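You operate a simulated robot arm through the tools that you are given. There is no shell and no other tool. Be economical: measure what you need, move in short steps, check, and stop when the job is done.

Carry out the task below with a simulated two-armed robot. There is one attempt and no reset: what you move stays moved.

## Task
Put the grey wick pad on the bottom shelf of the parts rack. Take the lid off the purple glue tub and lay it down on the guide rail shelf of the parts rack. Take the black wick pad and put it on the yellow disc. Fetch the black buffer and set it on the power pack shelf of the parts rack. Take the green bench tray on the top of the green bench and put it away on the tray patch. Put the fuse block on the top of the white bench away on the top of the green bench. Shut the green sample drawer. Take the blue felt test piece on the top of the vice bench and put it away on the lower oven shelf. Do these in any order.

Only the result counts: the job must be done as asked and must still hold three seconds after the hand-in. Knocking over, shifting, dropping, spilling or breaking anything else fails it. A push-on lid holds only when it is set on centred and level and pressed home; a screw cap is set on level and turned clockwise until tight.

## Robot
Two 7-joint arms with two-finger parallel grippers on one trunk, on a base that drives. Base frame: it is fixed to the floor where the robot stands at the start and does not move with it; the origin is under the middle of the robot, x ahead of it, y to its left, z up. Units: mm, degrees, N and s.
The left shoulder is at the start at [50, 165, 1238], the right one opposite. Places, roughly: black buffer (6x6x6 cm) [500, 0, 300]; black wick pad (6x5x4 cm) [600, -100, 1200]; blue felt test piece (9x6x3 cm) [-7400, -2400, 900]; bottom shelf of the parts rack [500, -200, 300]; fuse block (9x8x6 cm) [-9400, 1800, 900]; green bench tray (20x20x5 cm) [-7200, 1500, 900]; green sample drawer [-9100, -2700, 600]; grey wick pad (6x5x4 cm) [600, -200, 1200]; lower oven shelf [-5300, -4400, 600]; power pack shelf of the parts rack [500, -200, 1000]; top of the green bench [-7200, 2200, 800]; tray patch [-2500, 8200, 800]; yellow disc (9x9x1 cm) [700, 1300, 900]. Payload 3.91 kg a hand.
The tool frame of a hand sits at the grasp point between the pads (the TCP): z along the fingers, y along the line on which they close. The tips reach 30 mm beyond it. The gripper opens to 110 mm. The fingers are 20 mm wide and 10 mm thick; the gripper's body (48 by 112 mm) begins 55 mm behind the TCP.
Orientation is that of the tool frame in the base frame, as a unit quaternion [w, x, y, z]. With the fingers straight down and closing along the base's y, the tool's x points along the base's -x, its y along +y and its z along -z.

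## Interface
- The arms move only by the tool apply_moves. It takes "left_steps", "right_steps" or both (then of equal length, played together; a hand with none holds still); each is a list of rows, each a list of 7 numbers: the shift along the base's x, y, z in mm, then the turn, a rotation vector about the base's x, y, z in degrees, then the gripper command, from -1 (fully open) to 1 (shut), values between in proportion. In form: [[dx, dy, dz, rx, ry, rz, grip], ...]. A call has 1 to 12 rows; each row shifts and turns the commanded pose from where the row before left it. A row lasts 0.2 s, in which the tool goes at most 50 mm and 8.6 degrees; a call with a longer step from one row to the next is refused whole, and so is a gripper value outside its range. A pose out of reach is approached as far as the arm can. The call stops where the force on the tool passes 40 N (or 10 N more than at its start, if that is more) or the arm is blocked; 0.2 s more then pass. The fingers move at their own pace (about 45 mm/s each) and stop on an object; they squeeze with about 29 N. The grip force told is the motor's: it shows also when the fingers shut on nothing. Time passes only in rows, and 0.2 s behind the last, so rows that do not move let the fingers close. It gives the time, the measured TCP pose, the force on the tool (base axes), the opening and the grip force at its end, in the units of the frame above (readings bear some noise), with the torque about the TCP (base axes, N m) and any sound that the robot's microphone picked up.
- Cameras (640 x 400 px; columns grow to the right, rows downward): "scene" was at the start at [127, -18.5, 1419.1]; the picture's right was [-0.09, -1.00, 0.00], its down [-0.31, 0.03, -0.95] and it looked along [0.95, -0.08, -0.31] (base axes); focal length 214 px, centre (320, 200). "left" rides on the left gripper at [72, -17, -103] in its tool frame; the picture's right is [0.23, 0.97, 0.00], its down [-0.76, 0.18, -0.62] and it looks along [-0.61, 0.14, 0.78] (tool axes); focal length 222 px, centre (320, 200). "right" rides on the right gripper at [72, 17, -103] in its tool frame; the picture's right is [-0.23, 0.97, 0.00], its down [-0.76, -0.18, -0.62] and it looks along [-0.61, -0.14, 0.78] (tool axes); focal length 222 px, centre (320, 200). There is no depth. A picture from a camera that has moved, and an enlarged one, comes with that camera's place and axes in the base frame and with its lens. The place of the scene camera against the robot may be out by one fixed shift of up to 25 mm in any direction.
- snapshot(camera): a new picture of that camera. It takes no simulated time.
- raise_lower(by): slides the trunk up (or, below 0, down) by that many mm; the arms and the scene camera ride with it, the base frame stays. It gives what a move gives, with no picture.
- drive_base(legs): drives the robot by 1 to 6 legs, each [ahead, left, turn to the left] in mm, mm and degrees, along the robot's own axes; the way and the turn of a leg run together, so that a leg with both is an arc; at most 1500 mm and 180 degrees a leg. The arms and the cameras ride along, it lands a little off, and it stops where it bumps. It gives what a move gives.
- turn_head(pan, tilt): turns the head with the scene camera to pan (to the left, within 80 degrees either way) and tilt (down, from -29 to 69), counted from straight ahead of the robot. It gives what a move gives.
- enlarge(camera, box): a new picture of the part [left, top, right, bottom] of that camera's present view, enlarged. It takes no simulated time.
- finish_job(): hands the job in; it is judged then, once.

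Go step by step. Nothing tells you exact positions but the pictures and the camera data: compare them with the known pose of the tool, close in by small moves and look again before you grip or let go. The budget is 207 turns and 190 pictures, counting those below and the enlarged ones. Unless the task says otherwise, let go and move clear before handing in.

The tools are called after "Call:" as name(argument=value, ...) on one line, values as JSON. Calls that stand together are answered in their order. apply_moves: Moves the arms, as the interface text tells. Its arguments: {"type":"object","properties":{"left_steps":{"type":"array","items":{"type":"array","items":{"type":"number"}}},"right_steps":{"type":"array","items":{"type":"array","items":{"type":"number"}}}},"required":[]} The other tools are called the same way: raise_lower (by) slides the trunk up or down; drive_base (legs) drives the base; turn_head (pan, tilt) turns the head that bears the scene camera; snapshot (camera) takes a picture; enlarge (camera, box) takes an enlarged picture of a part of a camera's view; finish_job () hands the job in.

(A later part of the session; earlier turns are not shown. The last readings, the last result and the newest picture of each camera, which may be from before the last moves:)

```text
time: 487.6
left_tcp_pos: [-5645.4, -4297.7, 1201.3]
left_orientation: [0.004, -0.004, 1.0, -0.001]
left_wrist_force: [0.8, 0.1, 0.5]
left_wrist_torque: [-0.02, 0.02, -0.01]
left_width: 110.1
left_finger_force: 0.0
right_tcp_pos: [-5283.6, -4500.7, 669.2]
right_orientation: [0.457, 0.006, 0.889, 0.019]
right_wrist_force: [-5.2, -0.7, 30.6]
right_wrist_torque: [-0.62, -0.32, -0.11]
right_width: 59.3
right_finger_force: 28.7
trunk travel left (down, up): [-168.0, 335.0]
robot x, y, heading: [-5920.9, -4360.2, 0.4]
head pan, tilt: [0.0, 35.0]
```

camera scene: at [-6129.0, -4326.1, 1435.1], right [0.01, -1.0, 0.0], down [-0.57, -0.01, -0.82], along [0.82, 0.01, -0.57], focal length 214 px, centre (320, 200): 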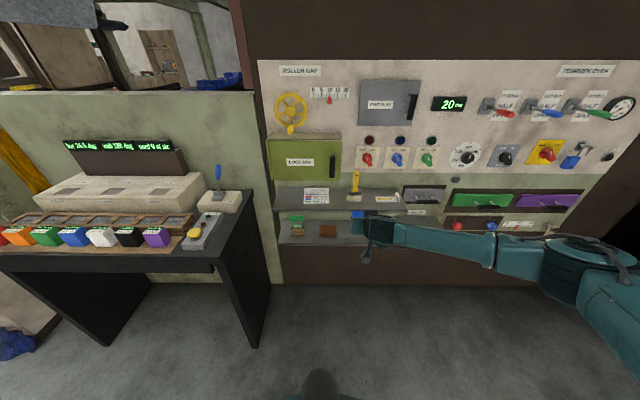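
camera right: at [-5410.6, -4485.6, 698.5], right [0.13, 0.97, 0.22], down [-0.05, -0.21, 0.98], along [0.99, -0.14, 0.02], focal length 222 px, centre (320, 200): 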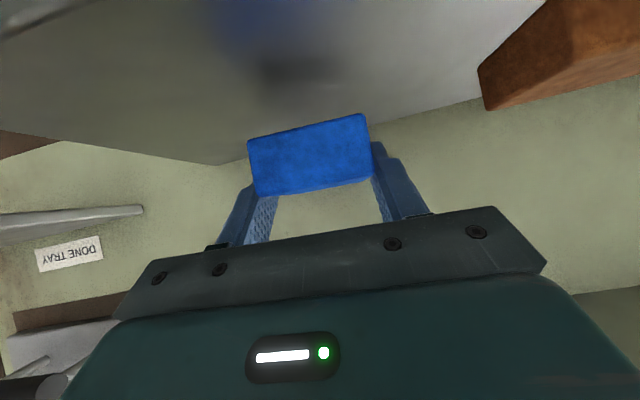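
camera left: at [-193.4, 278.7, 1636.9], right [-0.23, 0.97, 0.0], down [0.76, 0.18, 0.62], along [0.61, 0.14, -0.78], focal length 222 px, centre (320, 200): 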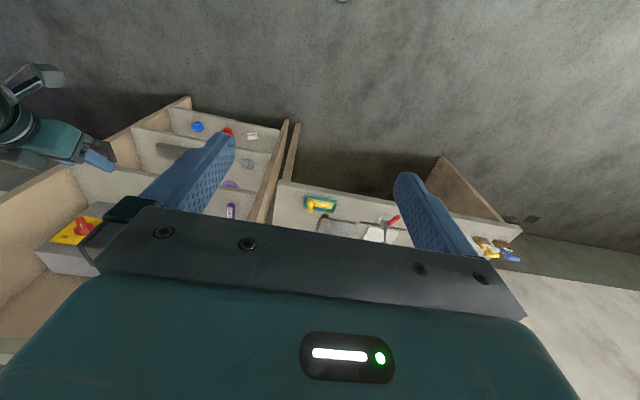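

Landed. I ease off, open, and retreat.

Call:
raise_lower(by=6)

Call:
apply_moves(right_steps=[[0, 0, 0, 0, 0, 0, 0.2], [0, 0, 0, 0, 0, 0, -0.3], [0, 0, 0, 0, 0, 0, -0.7], [-10, 0, 6, 0, 0, 0, -0.7], [-25, 0, 15, 0, 0, 0, -0.7], [-30, 0, 10, 0, 0, 0, -0.7], [0, 0, 0, 0, 0, 0, -0.7]])

Call:
drive_base(legs=[[-330, 0, 0]])

Call:
snapshot(camera="right")

```text
time: 488.1
left_tcp_pos: [-5641.3, -4297.6, 1204.7]
left_orientation: [0.003, -0.004, 1.0, -0.001]
left_wrist_force: [-0.6, 0.7, 0.5]
left_wrist_torque: [0.03, -0.02, 0.02]
left_width: 110.0
left_finger_force: 0.0
right_tcp_pos: [-5284.0, -4501.4, 669.3]
right_orientation: [0.451, 0.007, 0.892, 0.017]
right_wrist_force: [6.2, 1.5, 13.9]
right_wrist_torque: [-0.33, -0.86, 0.26]
right_width: 59.5
right_finger_force: 28.8
trunk travel left (down, up): [-174.0, 329.0]
robot x, y, heading: [-5922.6, -4364.5, 0.2]
head pan, tilt: [0.0, 35.0]
```

```text
time: 489.7
left_tcp_pos: [-5641.7, -4298.6, 1206.2]
left_orientation: [0.002, -0.004, 1.0, -0.001]
left_wrist_force: [0.7, -0.7, 0.1]
left_wrist_torque: [-0.01, -0.01, 0.02]
left_width: 110.0
left_finger_force: 0.1
right_tcp_pos: [-5347.9, -4502.8, 697.5]
right_orientation: [0.45, 0.007, 0.893, 0.017]
right_wrist_force: [-0.7, 0.1, -0.6]
right_wrist_torque: [0.0, 0.01, -0.03]
right_width: 93.8
right_finger_force: 0.0
trunk travel left (down, up): [-174.0, 329.0]
robot x, y, heading: [-5925.4, -4362.3, 0.3]
head pan, tilt: [0.0, 35.0]
```

```text
time: 491.9
left_tcp_pos: [-5979.3, -4300.3, 1205.9]
left_orientation: [0.002, -0.002, 1.0, 0.0]
left_wrist_force: [-0.1, -0.2, -0.3]
left_wrist_torque: [0.01, 0.02, -0.01]
left_width: 109.9
left_finger_force: 0.1
right_tcp_pos: [-5686.5, -4506.1, 697.8]
right_orientation: [0.45, 0.01, 0.893, 0.016]
right_wrist_force: [0.0, -0.6, -0.2]
right_wrist_torque: [0.0, 0.0, -0.02]
right_width: 93.3
right_finger_force: 0.2
trunk travel left (down, up): [-174.0, 329.0]
robot x, y, heading: [-6261.2, -4366.7, -0.1]
head pan, tilt: [0.0, 35.0]
```

```text
54 pictures are left
camera right: at [-5813.5, -4490.1, 702.3], right [0.14, 0.97, 0.22], down [-0.05, -0.21, 0.98], along [0.99, -0.15, 0.02], focal length 222 px, centre (320, 200)
```

right: 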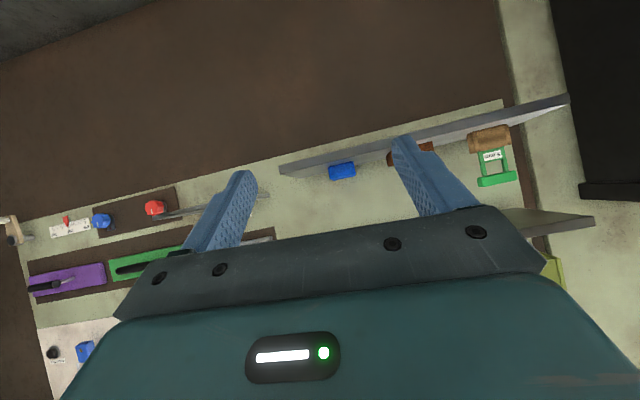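

The felt is on the lower oven shelf. Next the green drawer: I drive round the south end of the vice bench to face the blue bench.

Call:
drive_base(legs=[[-1000, -80, 0], [-1000, 0, 0], [0, 0, -180], [0, -1450, 0]])

Call:
turn_head(pan=0, tilt=30)

Call:
snapshot(camera="scene")

Call:
snapshot(camera="right")

```text
time: 515.9
left_tcp_pos: [-8539.3, -3065.6, 1205.7]
left_orientation: [-0.001, 1.0, 0.009, -0.001]
left_wrist_force: [0.5, -0.1, 0.6]
left_wrist_torque: [0.02, -0.04, 0.02]
left_width: 110.0
left_finger_force: 0.0
right_tcp_pos: [-8835.2, -2864.5, 697.0]
right_orientation: [0.02, 0.893, -0.002, -0.45]
right_wrist_force: [0.1, 1.0, 0.0]
right_wrist_torque: [0.04, 0.0, -0.01]
right_width: 93.5
right_finger_force: 0.0
trunk travel left (down, up): [-174.0, 329.0]
robot x, y, heading: [-8258.2, -3003.4, -179.0]
head pan, tilt: [0.0, 35.0]
```

```text
time: 516.5
left_tcp_pos: [-8539.3, -3065.9, 1205.2]
left_orientation: [-0.001, 1.0, 0.01, -0.002]
left_wrist_force: [-0.1, -1.0, -0.3]
left_wrist_torque: [-0.01, 0.0, 0.03]
left_width: 110.1
left_finger_force: 0.0
right_tcp_pos: [-8834.6, -2863.9, 697.5]
right_orientation: [0.021, 0.893, -0.001, -0.45]
right_wrist_force: [0.0, 0.2, 0.0]
right_wrist_torque: [-0.01, -0.02, 0.03]
right_width: 93.3
right_finger_force: 0.1
trunk travel left (down, up): [-174.0, 329.0]
robot x, y, heading: [-8261.2, -2997.8, -179.1]
head pan, tilt: [0.0, 30.0]
```

```text
53 pictures are left
camera scene: at [-8373.2, -3010.2, 1115.9], right [-0.02, 1.0, 0.0], down [0.5, 0.01, -0.87], along [-0.87, -0.01, -0.5], focal length 214 px, centre (320, 200)
```

scene: 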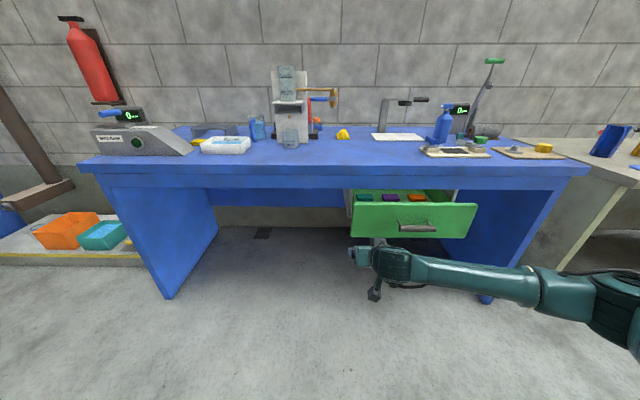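

```text
52 pictures are left
camera right: at [-8709.0, -2879.5, 702.2], right [-0.12, -0.97, 0.22], down [0.04, 0.22, 0.98], along [-0.99, 0.13, 0.02], focal length 222 px, centre (320, 200)
```

right: 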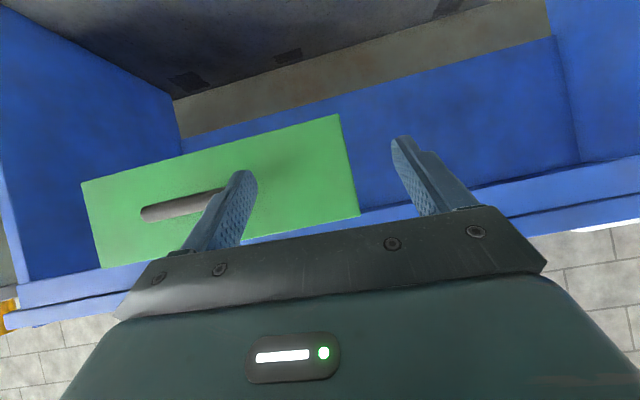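

The drawer front is around x≈-9010, y from about -2890 to -2440, z 590–740. I line up on its middle, above the handle, and move up to it.

Call:
raise_lower(by=36)

Call:
drive_base(legs=[[0, -204, -0.9], [90, 0, 0]])

Call:
apply_moves(right_steps=[[0, 0, 0, 0, 0, 0, 0.3], [0, 0, 0, 0, 0, 0, 0.3], [0, 0, 0, 0, 0, 0, 0.3]])

Call:
snapshot(camera="right")

Call:
snapshot(camera="scene")

```text
time: 517.3
left_tcp_pos: [-8539.9, -3065.6, 1241.3]
left_orientation: [-0.001, 1.0, 0.01, -0.001]
left_wrist_force: [-0.4, -0.1, -0.7]
left_wrist_torque: [0.0, 0.01, 0.0]
left_width: 110.0
left_finger_force: 0.0
right_tcp_pos: [-8835.1, -2864.0, 733.4]
right_orientation: [0.021, 0.893, -0.001, -0.449]
right_wrist_force: [-0.3, 0.1, 0.2]
right_wrist_torque: [0.02, 0.01, -0.01]
right_width: 93.4
right_finger_force: 0.1
trunk travel left (down, up): [-210.0, 293.0]
robot x, y, heading: [-8257.3, -2998.3, -178.9]
head pan, tilt: [0.0, 30.0]
```

```text
time: 519.6
left_tcp_pos: [-8631.5, -2859.6, 1240.4]
left_orientation: [-0.002, 1.0, 0.003, -0.001]
left_wrist_force: [-0.8, -0.2, 0.3]
left_wrist_torque: [0.02, -0.03, 0.01]
left_width: 110.0
left_finger_force: 0.1
right_tcp_pos: [-8924.2, -2654.8, 735.2]
right_orientation: [0.017, 0.893, -0.007, -0.45]
right_wrist_force: [0.7, -0.3, -0.2]
right_wrist_torque: [-0.02, 0.02, 0.03]
right_width: 93.4
right_finger_force: 0.0
trunk travel left (down, up): [-210.0, 293.0]
robot x, y, heading: [-8346.2, -2794.5, -179.4]
head pan, tilt: [0.0, 30.0]
```

```text
time: 520.4
left_tcp_pos: [-8631.2, -2859.4, 1240.7]
left_orientation: [-0.001, 1.0, 0.004, -0.002]
left_wrist_force: [0.5, 0.4, 0.0]
left_wrist_torque: [0.01, 0.02, -0.02]
left_width: 110.1
left_finger_force: 0.2
right_tcp_pos: [-8924.9, -2655.1, 733.5]
right_orientation: [0.017, 0.893, -0.007, -0.449]
right_wrist_force: [0.1, -0.4, 0.1]
right_wrist_torque: [0.01, -0.01, -0.01]
right_width: 38.8
right_finger_force: 0.1
trunk travel left (down, up): [-210.0, 293.0]
robot x, y, heading: [-8350.1, -2795.9, -179.9]
head pan, tilt: [0.0, 30.0]
```

```text
51 pictures are left
camera right: at [-8799.3, -2671.6, 738.2], right [-0.13, -0.97, 0.22], down [0.05, 0.21, 0.98], along [-0.99, 0.14, 0.02], focal length 222 px, centre (320, 200)
```

right: 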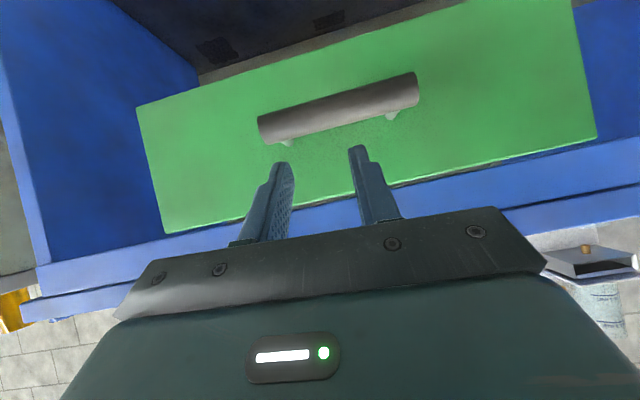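

```text
50 pictures are left
camera scene: at [-8465.1, -2806.2, 1151.9], right [0.0, 1.0, 0.0], down [0.5, 0.0, -0.87], along [-0.87, 0.0, -0.5], focal length 214 px, centre (320, 200)
```

scene: 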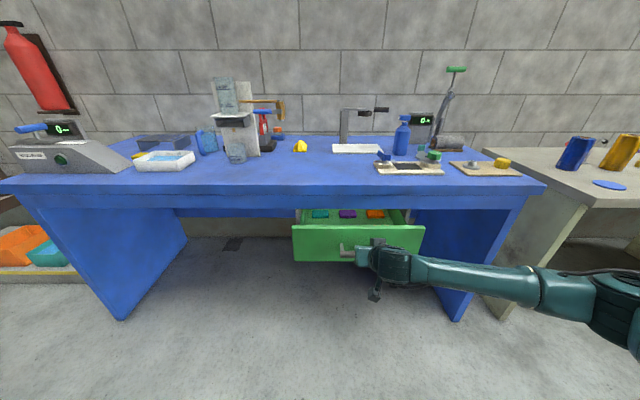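

The fingertips point at the face between handle and top edge. I push: first driving, then with the arm.

Call:
drive_base(legs=[[70, 0, 0]])

Call:
apply_moves(right_steps=[[-10, 0, 0, 0, 0, 0, 0.3], [-10, 0, 0, 0, 0, 0, 0.3], [-10, 0, 0, 0, 0, 0, 0.3], [-10, 0, 0, 0, 0, 0, 0.3], [-10, 0, 0, 0, 0, 0, 0.3], [0, 0, 0, 0, 0, 0, 0.3]])

Call:
snapshot(camera="right")

```text
time: 521.5
left_tcp_pos: [-8700.3, -2860.3, 1240.8]
left_orientation: [0.0, 1.0, 0.003, -0.001]
left_wrist_force: [0.3, 0.1, -0.1]
left_wrist_torque: [-0.03, -0.01, 0.0]
left_width: 110.0
left_finger_force: 0.1
right_tcp_pos: [-8994.6, -2654.6, 732.7]
right_orientation: [0.017, 0.893, -0.008, -0.45]
right_wrist_force: [0.2, 0.0, -0.5]
right_wrist_torque: [-0.02, 0.01, 0.02]
right_width: 38.3
right_finger_force: 0.2
trunk travel left (down, up): [-210.0, 293.0]
robot x, y, heading: [-8422.7, -2793.6, -179.8]
head pan, tilt: [0.0, 30.0]
```

```text
time: 522.9
left_tcp_pos: [-8699.7, -2860.0, 1241.8]
left_orientation: [0.0, 1.0, 0.003, -0.002]
left_wrist_force: [0.4, 0.4, -0.5]
left_wrist_torque: [0.02, -0.01, 0.01]
left_width: 110.1
left_finger_force: 0.0
right_tcp_pos: [-9044.0, -2653.8, 733.3]
right_orientation: [0.018, 0.893, -0.007, -0.45]
right_wrist_force: [0.4, -0.4, -0.3]
right_wrist_torque: [-0.04, -0.03, 0.03]
right_width: 38.3
right_finger_force: 0.1
trunk travel left (down, up): [-210.0, 293.0]
robot x, y, heading: [-8414.8, -2794.0, -180.1]
head pan, tilt: [0.0, 30.0]
```

```text
49 pictures are left
camera right: at [-8917.7, -2670.9, 737.2], right [-0.13, -0.97, 0.22], down [0.05, 0.21, 0.98], along [-0.99, 0.14, 0.02], focal length 222 px, centre (320, 200)
```

right: 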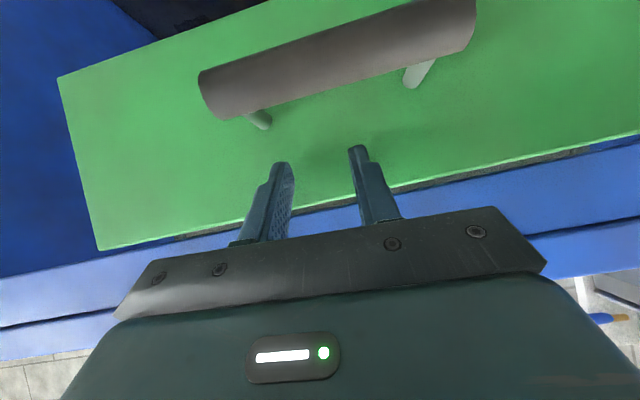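

Call:
drive_base(legs=[[70, 0, 0]])

Call:
snapshot(camera="right")

Call:
snapshot(camera="scene")

```text
time: 523.9
left_tcp_pos: [-8762.5, -2860.3, 1241.3]
left_orientation: [-0.001, 1.0, 0.003, -0.002]
left_wrist_force: [0.2, 0.6, -0.6]
left_wrist_torque: [-0.02, 0.0, -0.01]
left_width: 110.2
left_finger_force: 0.0
right_tcp_pos: [-9102.8, -2654.2, 732.2]
right_orientation: [0.018, 0.895, -0.007, -0.445]
right_wrist_force: [0.5, 0.5, 0.5]
right_wrist_torque: [-0.04, -0.03, 0.0]
right_width: 38.4
right_finger_force: 0.1
trunk travel left (down, up): [-210.0, 293.0]
robot x, y, heading: [-8481.0, -2794.3, -179.9]
head pan, tilt: [0.0, 30.0]
stopped in leg 1: the force on the tool passed its limit (the readings are from after the stop); the commanded pose is now the measured one
```

```text
48 pictures are left
camera right: at [-8976.6, -2671.8, 737.2], right [-0.14, -0.97, 0.22], down [0.04, 0.21, 0.98], along [-0.99, 0.14, 0.01], focal length 222 px, centre (320, 200)
```

right: 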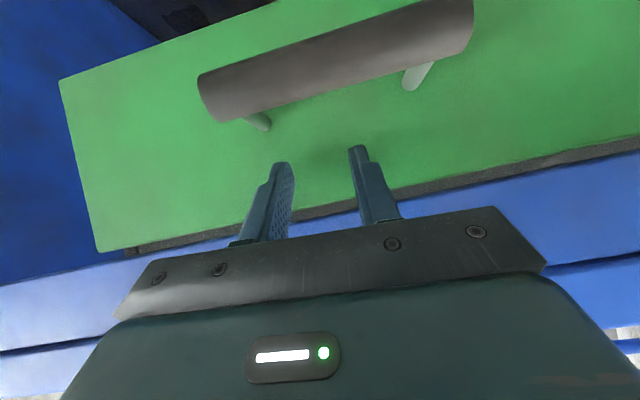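

```text
47 pictures are left
camera scene: at [-8596.1, -2806.4, 1151.9], right [0.0, 1.0, 0.0], down [0.5, 0.0, -0.87], along [-0.87, 0.0, -0.5], focal length 214 px, centre (320, 200)
```

scene: 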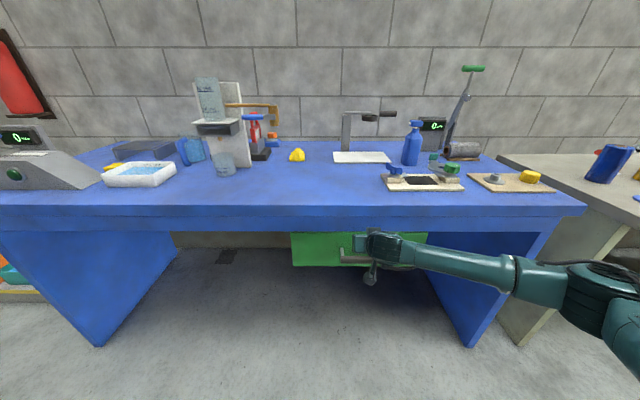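

The drawer moved along; I push further with the arm to see whether it has seated.

Call:
apply_moves(right_steps=[[-6, 0, 0, 0, 0, 0, 0.3], [-6, 0, 0, 0, 0, 0, 0.3], [-6, 0, 0, 0, 0, 0, 0.3], [-6, 0, 0, 0, 0, 0, 0.3], [-6, 0, 0, 0, 0, 0, 0.3], [0, 0, 0, 0, 0, 0, 0.3]])

Call:
drive_base(legs=[[40, 0, 0]])

Call:
snapshot(camera="right")

```text
time: 524.4
left_tcp_pos: [-8760.8, -2858.7, 1240.6]
left_orientation: [-0.001, 1.0, 0.003, -0.003]
left_wrist_force: [-0.5, 0.2, 0.3]
left_wrist_torque: [0.0, -0.02, -0.03]
left_width: 109.8
left_finger_force: 0.0
right_tcp_pos: [-9103.4, -2655.4, 729.7]
right_orientation: [0.018, 0.897, -0.008, -0.442]
right_wrist_force: [15.2, 0.5, 4.8]
right_wrist_torque: [0.14, 0.0, -0.35]
right_width: 39.1
right_finger_force: 0.2
trunk travel left (down, up): [-210.0, 293.0]
robot x, y, heading: [-8480.6, -2798.3, -179.8]
head pan, tilt: [0.0, 30.0]
stopped in row 2 (right hand): the force on the tool passed its limit (the readings are from after the stop); the commanded pose is now the measured one
```

```text
time: 525.1
left_tcp_pos: [-8766.4, -2859.4, 1240.7]
left_orientation: [-0.001, 1.0, 0.002, -0.001]
left_wrist_force: [1.4, 0.0, 0.5]
left_wrist_torque: [0.05, 0.01, -0.02]
left_width: 110.1
left_finger_force: 0.0
right_tcp_pos: [-9103.0, -2657.2, 724.2]
right_orientation: [0.02, 0.9, -0.007, -0.435]
right_wrist_force: [9.4, 1.1, 2.3]
right_wrist_torque: [0.0, -0.05, -0.18]
right_width: 38.3
right_finger_force: 0.3
trunk travel left (down, up): [-210.0, 293.0]
robot x, y, heading: [-8489.9, -2795.7, 180.1]
head pan, tilt: [0.0, 30.0]
stopped in leg 1: the force on the tool passed its limit (the readings are from after the stop); the commanded pose is now the measured one
```

```text
46 pictures are left
camera right: at [-8976.9, -2674.2, 733.6], right [-0.14, -0.97, 0.22], down [0.01, 0.22, 0.98], along [-0.99, 0.14, -0.02], focal length 222 px, centre (320, 200)
```

right: 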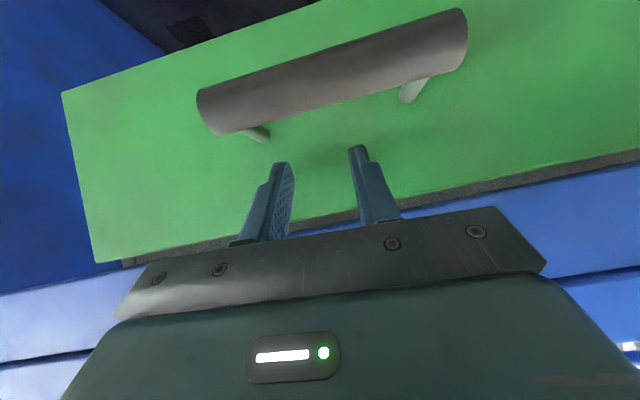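

The tip force shows a hard stop at the drawer face. I back off and check that it is flush.

Call:
drive_base(legs=[[-350, 0, 0]])

Call:
enlarge(camera="scene", box=[220, 150, 460, 290])

Call:
snapshot(camera="right")

```text
time: 527.3
left_tcp_pos: [-8423.8, -2859.1, 1240.3]
left_orientation: [-0.001, 1.0, 0.001, -0.002]
left_wrist_force: [0.1, 0.0, -0.9]
left_wrist_torque: [0.01, -0.02, -0.02]
left_width: 110.0
left_finger_force: 0.0
right_tcp_pos: [-8758.8, -2656.2, 724.9]
right_orientation: [0.018, 0.9, -0.009, -0.435]
right_wrist_force: [0.5, -1.2, 0.8]
right_wrist_torque: [-0.02, 0.01, -0.02]
right_width: 38.5
right_finger_force: 0.1
trunk travel left (down, up): [-210.0, 293.0]
robot x, y, heading: [-8141.8, -2796.9, 180.1]
head pan, tilt: [0.0, 30.0]
```

```text
2.67 times, centred on (340, 220) of scene
camera zoom: at [-8256.0, -2806.2, 1151.9], right [0.0, 1.0, 0.0], down [0.5, 0.0, -0.87], along [-0.87, 0.0, -0.5], focal length 572 px, centre (267, 147)
```

zoom: 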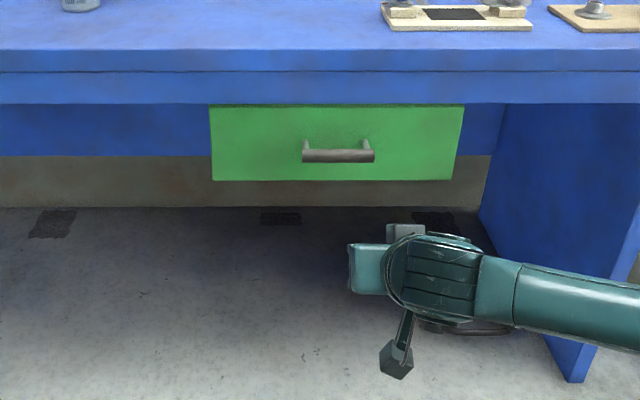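

```text
44 pictures are left
camera right: at [-8633.8, -2672.8, 733.4], right [-0.14, -0.97, 0.22], down [0.02, 0.22, 0.98], along [-0.99, 0.14, -0.02], focal length 222 px, centre (320, 200)
```

right: 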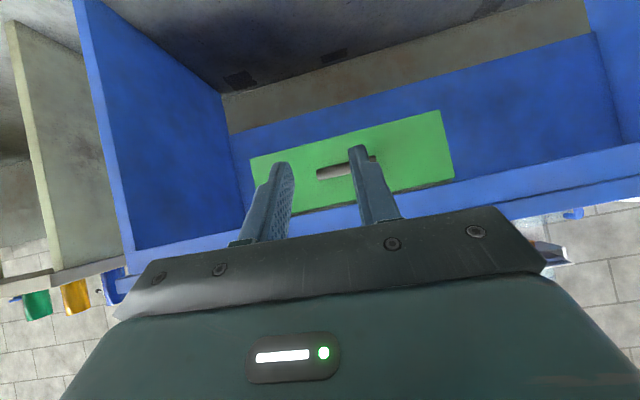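

The drawer is shut. Next is the fuse block on the white bench to the north. I raise the trunk and look north along the corridor.

Call:
raise_lower(by=290)

Call:
turn_head(pan=-75, tilt=20)

Call:
snapshot(camera="scene")

```text
time: 530.3
left_tcp_pos: [-8424.4, -2859.2, 1530.5]
left_orientation: [-0.001, 1.0, 0.001, -0.002]
left_wrist_force: [-0.2, 0.2, 0.3]
left_wrist_torque: [-0.02, -0.03, 0.0]
left_width: 110.0
left_finger_force: 0.0
right_tcp_pos: [-8760.8, -2656.5, 1014.2]
right_orientation: [0.018, 0.9, -0.01, -0.435]
right_wrist_force: [-0.3, -0.2, -1.5]
right_wrist_torque: [-0.01, -0.02, 0.02]
right_width: 38.3
right_finger_force: 0.1
trunk travel left (down, up): [-500.0, 3.0]
robot x, y, heading: [-8138.2, -2798.6, 179.8]
head pan, tilt: [0.0, 30.0]
```

```text
time: 531.7
left_tcp_pos: [-8423.2, -2859.1, 1530.9]
left_orientation: [-0.001, 1.0, 0.001, -0.002]
left_wrist_force: [0.4, -0.4, -0.5]
left_wrist_torque: [-0.03, -0.02, 0.01]
left_width: 109.8
left_finger_force: 0.0
right_tcp_pos: [-8758.8, -2655.6, 1015.0]
right_orientation: [0.018, 0.901, -0.01, -0.434]
right_wrist_force: [0.7, -0.9, 1.1]
right_wrist_torque: [-0.01, 0.02, 0.01]
right_width: 38.5
right_finger_force: 0.1
trunk travel left (down, up): [-500.0, 3.0]
robot x, y, heading: [-8141.3, -2795.2, 179.8]
head pan, tilt: [-75.0, 20.0]
```

```text
43 pictures are left
camera scene: at [-8189.7, -2716.5, 1458.0], right [0.97, 0.26, 0.0], down [0.09, -0.33, -0.94], along [-0.24, 0.91, -0.34], focal length 214 px, centre (320, 200)
```

scene: 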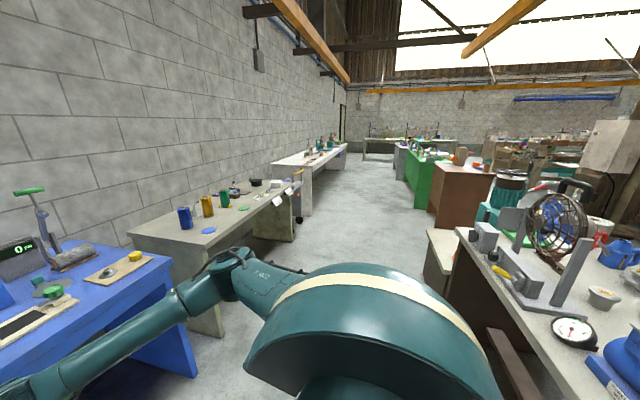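

The corridor is clear. I drive north to the white bench.

Call:
drive_base(legs=[[0, -1480, 0], [0, -1480, 0], [0, -1400, 0], [200, 0, 0]])

Call:
turn_head(pan=0, tilt=38)

Call:
snapshot(camera="scene")

Call:
snapshot(camera="right")

```text
time: 553.7
left_tcp_pos: [-8679.5, 1460.8, 1530.3]
left_orientation: [-0.001, 1.0, 0.024, -0.001]
left_wrist_force: [-0.1, 0.1, 0.2]
left_wrist_torque: [-0.02, -0.03, 0.03]
left_width: 109.7
left_finger_force: 0.1
right_tcp_pos: [-9025.0, 1647.7, 1014.0]
right_orientation: [0.029, 0.9, 0.012, -0.435]
right_wrist_force: [-0.7, 0.4, -0.4]
right_wrist_torque: [0.0, -0.01, -0.02]
right_width: 38.6
right_finger_force: 0.0
trunk travel left (down, up): [-500.0, 3.0]
robot x, y, heading: [-8399.5, 1535.0, -177.6]
head pan, tilt: [-75.0, 20.0]
```

```text
time: 555.2
left_tcp_pos: [-8680.7, 1461.1, 1531.4]
left_orientation: [0.0, 1.0, 0.024, -0.002]
left_wrist_force: [0.0, -0.5, -0.1]
left_wrist_torque: [0.01, 0.03, 0.03]
left_width: 110.0
left_finger_force: 0.0
right_tcp_pos: [-9024.3, 1647.9, 1015.1]
right_orientation: [0.028, 0.9, 0.011, -0.434]
right_wrist_force: [-0.1, 0.0, -0.3]
right_wrist_torque: [-0.01, -0.02, 0.01]
right_width: 38.4
right_finger_force: 0.1
trunk travel left (down, up): [-500.0, 3.0]
robot x, y, heading: [-8397.8, 1537.7, -177.7]
head pan, tilt: [0.0, 38.0]
```

```text
42 pictures are left
camera scene: at [-8511.3, 1521.8, 1429.6], right [-0.04, 1.0, 0.0], down [0.61, 0.03, -0.79], along [-0.79, -0.03, -0.62], focal length 214 px, centre (320, 200)
```

scene: 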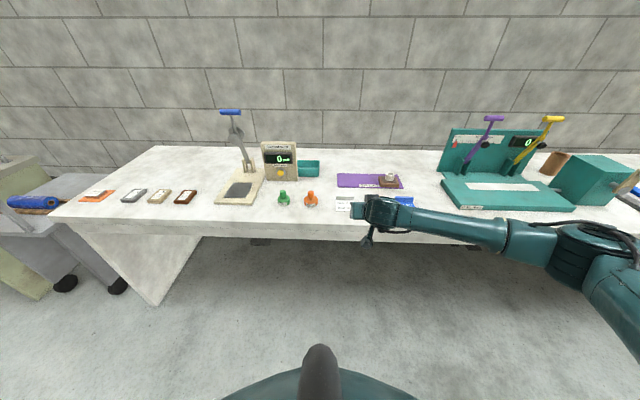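

```text
41 pictures are left
camera right: at [-8898.3, 1637.7, 1023.3], right [-0.1, -0.97, 0.22], down [0.01, 0.22, 0.98], along [-1.0, 0.1, -0.02], focal length 222 px, centre (320, 200)
```

right: 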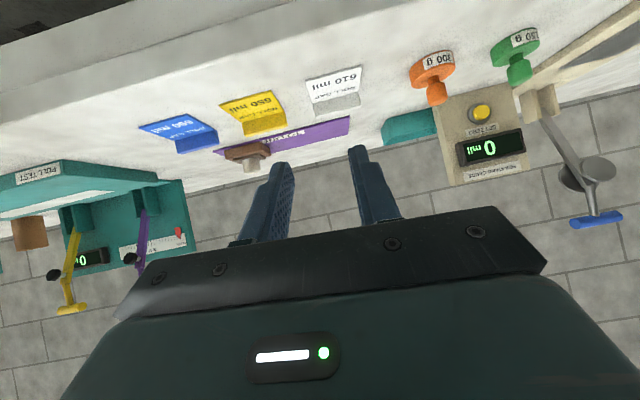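

The fuse block is the brown block with the ivory knob on the purple plate, about (-9357, 1812). I square up and zoom in on it.

Call:
drive_base(legs=[[200, -145, -2.3]])

Call:
apply_moves(right_steps=[[0, 0, 20, 0, -7, 0, -1], [0, 0, 20, 0, -7, 0, -1], [0, 0, 20, 0, -7, 0, -1], [0, 0, 0, 0, -6, 0, -1], [0, 0, 0, 0, 0, 0, -1]])

Call:
snapshot(camera="right")

Call:
enlarge(camera="scene", box=[280, 100, 440, 200])

```text
time: 557.0
left_tcp_pos: [-8884.5, 1612.7, 1531.5]
left_orientation: [0.0, 1.0, 0.002, -0.002]
left_wrist_force: [0.0, 0.3, -0.5]
left_wrist_torque: [0.0, -0.02, 0.01]
left_width: 109.8
left_finger_force: 0.0
right_tcp_pos: [-9219.4, 1816.2, 1013.0]
right_orientation: [0.018, 0.9, -0.009, -0.435]
right_wrist_force: [0.1, -0.2, -0.6]
right_wrist_torque: [-0.03, 0.02, -0.01]
right_width: 38.5
right_finger_force: 0.0
trunk travel left (down, up): [-500.0, 3.0]
robot x, y, heading: [-8602.0, 1674.7, 179.8]
head pan, tilt: [0.0, 38.0]
```

```text
time: 558.2
left_tcp_pos: [-8883.9, 1613.2, 1531.0]
left_orientation: [-0.001, 1.0, 0.001, -0.002]
left_wrist_force: [0.0, 0.4, -0.1]
left_wrist_torque: [-0.03, 0.01, 0.03]
left_width: 110.1
left_finger_force: 0.1
right_tcp_pos: [-9219.2, 1816.3, 1073.3]
right_orientation: [0.016, 0.977, -0.013, -0.213]
right_wrist_force: [0.2, 0.0, -0.7]
right_wrist_torque: [-0.03, 0.02, 0.0]
right_width: 110.0
right_finger_force: 0.1
trunk travel left (down, up): [-500.0, 3.0]
robot x, y, heading: [-8600.0, 1678.3, 179.7]
head pan, tilt: [0.0, 38.0]
```

```text
40 pictures are left
camera right: at [-9111.5, 1799.2, 1139.2], right [-0.22, -0.97, 0.13], down [-0.43, 0.22, 0.88], along [-0.87, 0.14, -0.46], focal length 222 px, centre (320, 200)
```

right: 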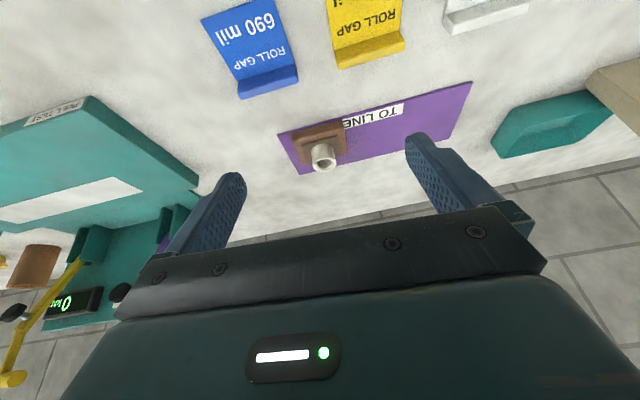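

```text
4.00 times, centred on (360, 150) of scene
camera zoom: at [-8712.2, 1666.3, 1429.6], right [0.0, 1.0, 0.0], down [0.62, 0.0, -0.79], along [-0.79, 0.0, -0.62], focal length 858 px, centre (160, 400)
```

zoom: 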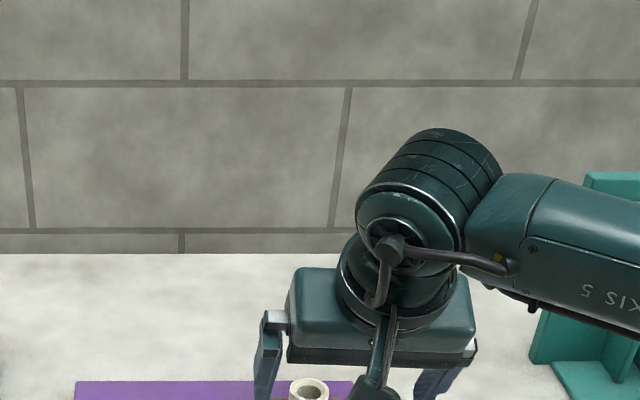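

I take the ivory knob (43 mm) as the grip point: about (-9418, 1834), top near z 900. I drive in above it.

Call:
drive_base(legs=[[190, -18, 0]])

Call:
apply_moves(right_steps=[[0, 0, -35, 0, 0, 0, -0.5], [0, 0, -35, 0, 0, 0, -0.5], [0, 0, -25, 0, 0, 0, -0.5], [0, 0, 0, 0, 0, 0, -0.5]])

Call:
snapshot(camera="right")

```text
time: 559.8
left_tcp_pos: [-9075.5, 1633.5, 1531.9]
left_orientation: [0.0, 1.0, -0.001, -0.001]
left_wrist_force: [0.4, -0.7, -0.8]
left_wrist_torque: [-0.01, -0.03, -0.02]
left_width: 109.9
left_finger_force: 0.1
right_tcp_pos: [-9408.8, 1836.6, 1073.1]
right_orientation: [0.016, 0.977, -0.014, -0.212]
right_wrist_force: [0.2, -0.9, -0.8]
right_wrist_torque: [0.01, -0.01, 0.0]
right_width: 110.0
right_finger_force: 0.0
trunk travel left (down, up): [-500.0, 3.0]
robot x, y, heading: [-8792.8, 1694.0, 180.1]
head pan, tilt: [0.0, 38.0]
```

```text
time: 560.8
left_tcp_pos: [-9074.1, 1633.3, 1531.3]
left_orientation: [0.0, 1.0, -0.001, -0.002]
left_wrist_force: [0.0, 0.0, -0.2]
left_wrist_torque: [0.04, 0.02, 0.01]
left_width: 110.1
left_finger_force: 0.0
right_tcp_pos: [-9411.2, 1837.0, 979.6]
right_orientation: [0.016, 0.977, -0.015, -0.213]
right_wrist_force: [0.0, 0.3, -0.4]
right_wrist_torque: [-0.01, -0.01, -0.02]
right_width: 82.4
right_finger_force: 0.1
trunk travel left (down, up): [-500.0, 3.0]
robot x, y, heading: [-8794.9, 1696.0, 179.7]
head pan, tilt: [0.0, 38.0]
```

```text
38 pictures are left
camera right: at [-9303.0, 1819.7, 1044.0], right [-0.23, -0.97, 0.13], down [-0.43, 0.22, 0.88], along [-0.87, 0.14, -0.46], focal length 222 px, centre (320, 200)
```

right: 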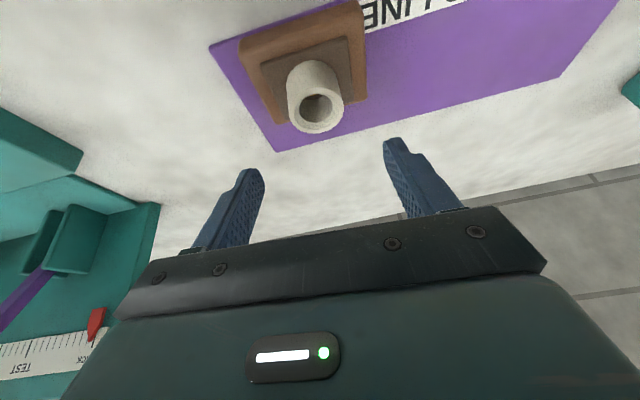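

Call:
apply_moves(right_steps=[[-1, -3, -30, 0, 0, 0, -0.5], [-1, -3, -25, 0, 0, 0, -0.5], [0, 0, -9, 0, 0, 0, -0.5], [0, 0, 0, 0, 0, 0, -0.5]])

Call:
snapshot(camera="right")

```text
time: 561.8
left_tcp_pos: [-9074.5, 1632.7, 1530.1]
left_orientation: [-0.001, 1.0, -0.001, -0.001]
left_wrist_force: [-0.2, 0.4, 0.0]
left_wrist_torque: [0.0, 0.03, 0.02]
left_width: 110.1
left_finger_force: 0.1
right_tcp_pos: [-9411.9, 1831.4, 914.4]
right_orientation: [0.015, 0.977, -0.015, -0.214]
right_wrist_force: [0.9, 0.4, -0.8]
right_wrist_torque: [-0.02, 0.0, 0.0]
right_width: 82.4
right_finger_force: 0.1
trunk travel left (down, up): [-500.0, 3.0]
robot x, y, heading: [-8799.0, 1696.0, 179.5]
head pan, tilt: [0.0, 38.0]
```

```text
37 pictures are left
camera right: at [-9304.3, 1814.3, 978.8], right [-0.23, -0.97, 0.13], down [-0.43, 0.22, 0.88], along [-0.87, 0.14, -0.46], focal length 222 px, centre (320, 200)
```

right: 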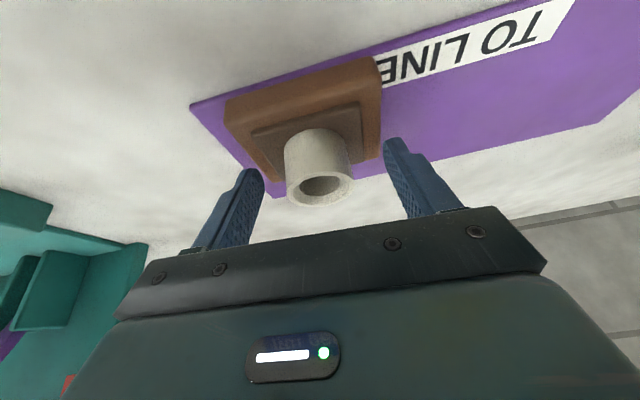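

The knob is centred between the fingers. I close and lift gently.

Call:
apply_moves(right_steps=[[0, 0, -3, 0, 0, 0, -0.5], [0, 0, 0, 0, 0, 0, 1], [0, 0, 0, 0, 0, 0, 1], [0, 0, 0, 0, 0, 0, 1], [0, 0, 0, 0, 0, 0, 1], [0, 0, 10, 0, 0, 0, 1], [0, 0, 20, 0, 0, 0, 1], [0, 0, 0, 0, 0, 0, 1]])

Call:
snapshot(camera="right")

```text
time: 563.5
left_tcp_pos: [-9074.5, 1633.5, 1531.4]
left_orientation: [-0.001, 1.0, -0.001, -0.002]
left_wrist_force: [0.0, 1.0, -0.1]
left_wrist_torque: [0.0, 0.01, 0.01]
left_width: 110.1
left_finger_force: 0.0
right_tcp_pos: [-9412.8, 1830.9, 941.3]
right_orientation: [0.015, 0.977, -0.014, -0.212]
right_wrist_force: [1.3, -0.1, -0.9]
right_wrist_torque: [-0.01, 0.01, -0.01]
right_width: 63.0
right_finger_force: 28.8
trunk travel left (down, up): [-500.0, 3.0]
robot x, y, heading: [-8789.2, 1692.9, 179.8]
head pan, tilt: [0.0, 38.0]
```

```text
36 pictures are left
camera right: at [-9304.1, 1813.6, 1006.8], right [-0.23, -0.96, 0.13], down [-0.43, 0.22, 0.88], along [-0.87, 0.14, -0.46], focal length 222 px, centre (320, 200)
```

right: 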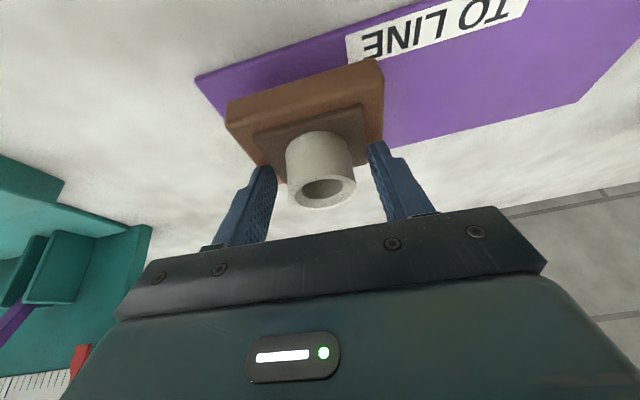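

The block is held (63 mm) and lifted off the plate. I raise it, back away and turn round to look at the green bench.

Call:
apply_moves(right_steps=[[0, 0, 40, 0, 0, 0, 1], [0, 0, 40, 0, 0, 0, 1], [0, 0, 40, 0, 0, 0, 1], [0, 0, 0, 0, 0, 0, 1]])

Call:
drive_base(legs=[[-400, 0, 0], [0, 0, 180]])

Call:
turn_head(pan=0, tilt=30)

Call:
snapshot(camera="scene")

```text
time: 564.5
left_tcp_pos: [-9075.9, 1633.8, 1530.2]
left_orientation: [-0.001, 1.0, -0.001, -0.002]
left_wrist_force: [-0.7, 0.3, -0.5]
left_wrist_torque: [0.02, 0.01, -0.01]
left_width: 109.9
left_finger_force: 0.0
right_tcp_pos: [-9410.0, 1832.2, 1062.2]
right_orientation: [0.016, 0.977, -0.014, -0.213]
right_wrist_force: [-0.2, 0.1, -1.3]
right_wrist_torque: [0.02, -0.02, 0.01]
right_width: 63.1
right_finger_force: 28.7
trunk travel left (down, up): [-500.0, 3.0]
robot x, y, heading: [-8787.8, 1696.1, 179.8]
head pan, tilt: [0.0, 38.0]
```

```text
time: 574.4
left_tcp_pos: [-8092.2, 1746.6, 1530.0]
left_orientation: [0.002, 0.015, 1.0, -0.001]
left_wrist_force: [0.8, 0.3, -0.9]
left_wrist_torque: [-0.02, 0.0, -0.03]
left_width: 110.0
left_finger_force: 0.1
right_tcp_pos: [-7762.2, 1539.1, 1060.5]
right_orientation: [0.213, 0.027, 0.977, 0.013]
right_wrist_force: [0.0, 0.4, -1.4]
right_wrist_torque: [0.04, 0.03, 0.0]
right_width: 63.1
right_finger_force: 28.8
trunk travel left (down, up): [-500.0, 3.0]
robot x, y, heading: [-8378.8, 1693.6, -2.0]
head pan, tilt: [0.0, 38.0]
```

```text
time: 575.1
left_tcp_pos: [-8091.8, 1746.9, 1530.2]
left_orientation: [0.002, 0.014, 1.0, -0.001]
left_wrist_force: [-0.4, -0.3, -0.3]
left_wrist_torque: [-0.02, 0.0, 0.02]
left_width: 109.9
left_finger_force: 0.1
right_tcp_pos: [-7762.0, 1538.7, 1060.3]
right_orientation: [0.213, 0.027, 0.977, 0.013]
right_wrist_force: [0.4, 0.7, -0.6]
right_wrist_torque: [-0.01, 0.02, -0.02]
right_width: 63.1
right_finger_force: 29.0
trunk travel left (down, up): [-500.0, 3.0]
robot x, y, heading: [-8380.3, 1693.5, -1.7]
head pan, tilt: [0.0, 30.0]
```

```text
35 pictures are left
camera scene: at [-8251.9, 1677.7, 1441.8], right [-0.03, -1.0, 0.0], down [-0.5, 0.02, -0.87], along [0.87, -0.03, -0.5], focal length 214 px, centre (320, 200)
```

scene: 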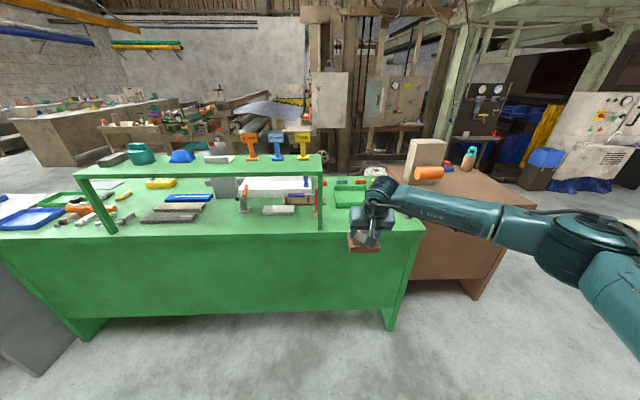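

The green bench's near (west) strip at about (-7430, 1430) is free, beside the green tray at (-7150, 1450). I bring the block there and lower it.

Call:
drive_base(legs=[[0, -105, 1.7], [330, 0, 0]])

Call:
raise_lower(by=-80)

Call:
snapshot(camera="right")

Call:
snapshot(camera="scene")

```text
time: 578.0
left_tcp_pos: [-7765.7, 1648.0, 1530.7]
left_orientation: [0.001, 0.001, 1.0, -0.001]
left_wrist_force: [-0.1, -0.2, -0.6]
left_wrist_torque: [0.01, 0.0, -0.03]
left_width: 110.3
left_finger_force: 0.0
right_tcp_pos: [-7429.9, 1450.3, 1060.2]
right_orientation: [0.213, 0.014, 0.977, 0.016]
right_wrist_force: [-0.3, -0.5, -0.6]
right_wrist_torque: [-0.03, -0.01, 0.01]
right_width: 63.0
right_finger_force: 29.4
trunk travel left (down, up): [-500.0, 3.0]
robot x, y, heading: [-8052.0, 1583.9, -0.1]
head pan, tilt: [0.0, 30.0]
```

```text
time: 579.2
left_tcp_pos: [-7765.1, 1648.0, 1450.5]
left_orientation: [0.002, 0.001, 1.0, -0.001]
left_wrist_force: [1.1, -0.6, 0.4]
left_wrist_torque: [0.01, 0.05, 0.0]
left_width: 109.9
left_finger_force: 0.0
right_tcp_pos: [-7429.2, 1449.2, 981.5]
right_orientation: [0.213, 0.014, 0.977, 0.016]
right_wrist_force: [0.1, -0.6, -1.7]
right_wrist_torque: [0.01, 0.01, 0.02]
right_width: 63.1
right_finger_force: 28.6
trunk travel left (down, up): [-420.0, 83.0]
robot x, y, heading: [-8048.0, 1585.3, -0.2]
head pan, tilt: [0.0, 30.0]
```

```text
34 pictures are left
camera right: at [-7539.2, 1466.7, 1046.0], right [0.23, 0.97, 0.13], down [0.43, -0.22, 0.88], along [0.87, -0.14, -0.46], focal length 222 px, centre (320, 200)
```

right: 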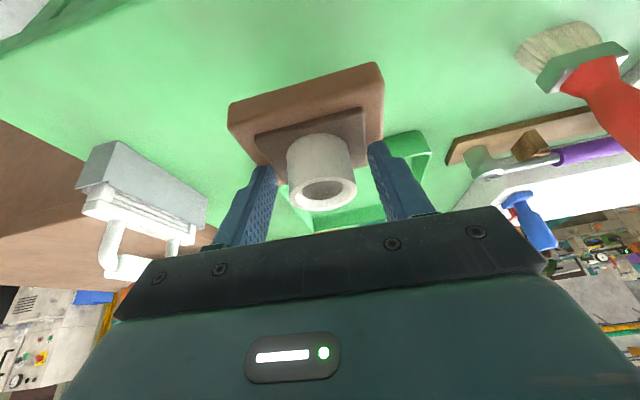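

```text
33 pictures are left
camera scene: at [-7923.5, 1575.2, 1361.9], right [-0.01, -1.0, 0.0], down [-0.5, 0.0, -0.87], along [0.87, 0.0, -0.5], focal length 214 px, centre (320, 200)
```

scene: 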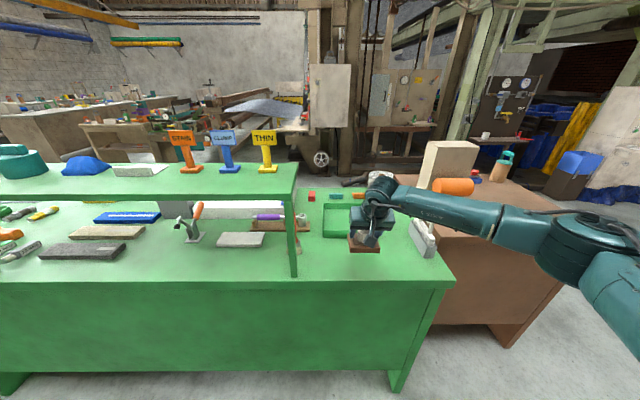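

The spot is clear. I lower in steps until contact.

Call:
raise_lower(by=-55)

Call:
raise_lower(by=-8)

Call:
raise_lower(by=-6)

Call:
raise_lower(by=-4)

```text
time: 580.2
left_tcp_pos: [-7764.2, 1647.7, 1395.5]
left_orientation: [0.002, 0.0, 1.0, 0.0]
left_wrist_force: [0.5, -0.2, -0.5]
left_wrist_torque: [0.0, 0.02, 0.01]
left_width: 110.1
left_finger_force: 0.2
right_tcp_pos: [-7429.7, 1449.7, 924.1]
right_orientation: [0.213, 0.014, 0.977, 0.016]
right_wrist_force: [0.1, -0.2, -0.4]
right_wrist_torque: [-0.01, 0.01, -0.04]
right_width: 63.3
right_finger_force: 28.9
trunk travel left (down, up): [-365.0, 138.0]
robot x, y, heading: [-8047.7, 1584.5, -0.3]
head pan, tilt: [0.0, 30.0]
```

```text
time: 580.8
left_tcp_pos: [-7764.6, 1648.8, 1387.8]
left_orientation: [0.002, 0.0, 1.0, -0.001]
left_wrist_force: [-0.8, 0.9, -0.3]
left_wrist_torque: [0.0, 0.02, 0.01]
left_width: 110.3
left_finger_force: 0.1
right_tcp_pos: [-7429.7, 1450.0, 918.1]
right_orientation: [0.213, 0.013, 0.977, 0.016]
right_wrist_force: [0.6, -0.6, -1.0]
right_wrist_torque: [-0.02, 0.0, 0.04]
right_width: 63.3
right_finger_force: 29.0
trunk travel left (down, up): [-357.0, 146.0]
robot x, y, heading: [-8048.8, 1583.4, -0.1]
head pan, tilt: [0.0, 30.0]
```

```text
time: 581.3
left_tcp_pos: [-7765.7, 1649.1, 1382.3]
left_orientation: [0.001, 0.0, 1.0, -0.001]
left_wrist_force: [0.4, -0.1, 0.4]
left_wrist_torque: [0.0, -0.01, 0.03]
left_width: 109.9
left_finger_force: 0.2
right_tcp_pos: [-7431.0, 1450.6, 911.9]
right_orientation: [0.213, 0.014, 0.977, 0.016]
right_wrist_force: [-1.0, -0.4, -1.0]
right_wrist_torque: [0.0, 0.03, 0.01]
right_width: 63.1
right_finger_force: 29.4
trunk travel left (down, up): [-351.0, 152.0]
robot x, y, heading: [-8044.4, 1588.2, -0.1]
head pan, tilt: [0.0, 30.0]
```

```text
time: 581.8
left_tcp_pos: [-7765.3, 1649.2, 1376.7]
left_orientation: [0.001, 0.0, 1.0, -0.001]
left_wrist_force: [0.5, 0.5, 0.1]
left_wrist_torque: [-0.02, -0.02, 0.01]
left_width: 110.2
left_finger_force: 0.1
right_tcp_pos: [-7430.6, 1448.1, 908.3]
right_orientation: [0.214, 0.014, 0.977, 0.016]
right_wrist_force: [-0.6, -0.5, -1.7]
right_wrist_torque: [0.02, 0.04, 0.0]
right_width: 63.1
right_finger_force: 28.9
trunk travel left (down, up): [-347.0, 156.0]
robot x, y, heading: [-8048.6, 1589.9, -0.4]
head pan, tilt: [0.0, 30.0]
```

Call:
raise_lower(by=-5)

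Call:
raise_lower(by=-5)

Call:
raise_lower(by=-5)

Call:
snapshot(camera="right")

```text
time: 582.4
left_tcp_pos: [-7766.7, 1649.9, 1372.6]
left_orientation: [0.002, -0.001, 1.0, -0.001]
left_wrist_force: [0.6, -0.5, -0.4]
left_wrist_torque: [0.03, -0.02, -0.02]
left_width: 109.9
left_finger_force: 0.0
right_tcp_pos: [-7430.3, 1450.5, 904.7]
right_orientation: [0.215, 0.014, 0.976, 0.017]
right_wrist_force: [0.2, -0.6, 9.3]
right_wrist_torque: [-0.35, 0.32, 0.03]
right_width: 63.3
right_finger_force: 28.9
trunk travel left (down, up): [-342.0, 161.0]
robot x, y, heading: [-8047.3, 1590.2, -0.3]
head pan, tilt: [0.0, 30.0]
```

```text
time: 582.9
left_tcp_pos: [-7768.3, 1648.6, 1370.0]
left_orientation: [0.004, 0.0, 1.0, -0.001]
left_wrist_force: [0.4, 0.8, 0.1]
left_wrist_torque: [-0.03, 0.02, 0.02]
left_width: 110.0
left_finger_force: 0.1
right_tcp_pos: [-7430.1, 1450.1, 904.0]
right_orientation: [0.218, 0.014, 0.976, 0.016]
right_wrist_force: [-0.8, -3.5, 28.5]
right_wrist_torque: [-0.6, 0.08, -0.03]
right_width: 63.4
right_finger_force: 29.0
trunk travel left (down, up): [-337.0, 166.0]
robot x, y, heading: [-8049.8, 1587.7, -0.2]
head pan, tilt: [0.0, 30.0]
```

```text
time: 583.3
left_tcp_pos: [-7766.0, 1649.0, 1363.2]
left_orientation: [0.002, 0.0, 1.0, -0.001]
left_wrist_force: [0.4, -0.7, 0.5]
left_wrist_torque: [-0.01, 0.04, 0.04]
left_width: 110.2
left_finger_force: 0.1
right_tcp_pos: [-7427.0, 1450.3, 903.5]
right_orientation: [0.22, 0.015, 0.975, 0.017]
right_wrist_force: [-2.5, 0.7, 13.7]
right_wrist_torque: [-0.6, 0.58, -0.09]
right_width: 63.3
right_finger_force: 29.2
trunk travel left (down, up): [-334.0, 169.0]
robot x, y, heading: [-8047.5, 1584.4, -0.3]
head pan, tilt: [0.0, 30.0]
stopped: the force on the tool passed its limit (the readings are from after the stop); the commanded pose is now the measured one
```

```text
32 pictures are left
camera right: at [-7537.0, 1466.9, 967.4], right [0.22, 0.96, 0.14], down [0.41, -0.22, 0.88], along [0.88, -0.14, -0.45], focal length 222 px, centre (320, 200)
```

right: 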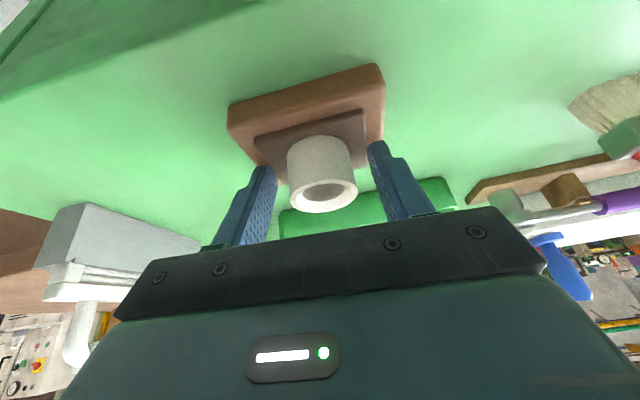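

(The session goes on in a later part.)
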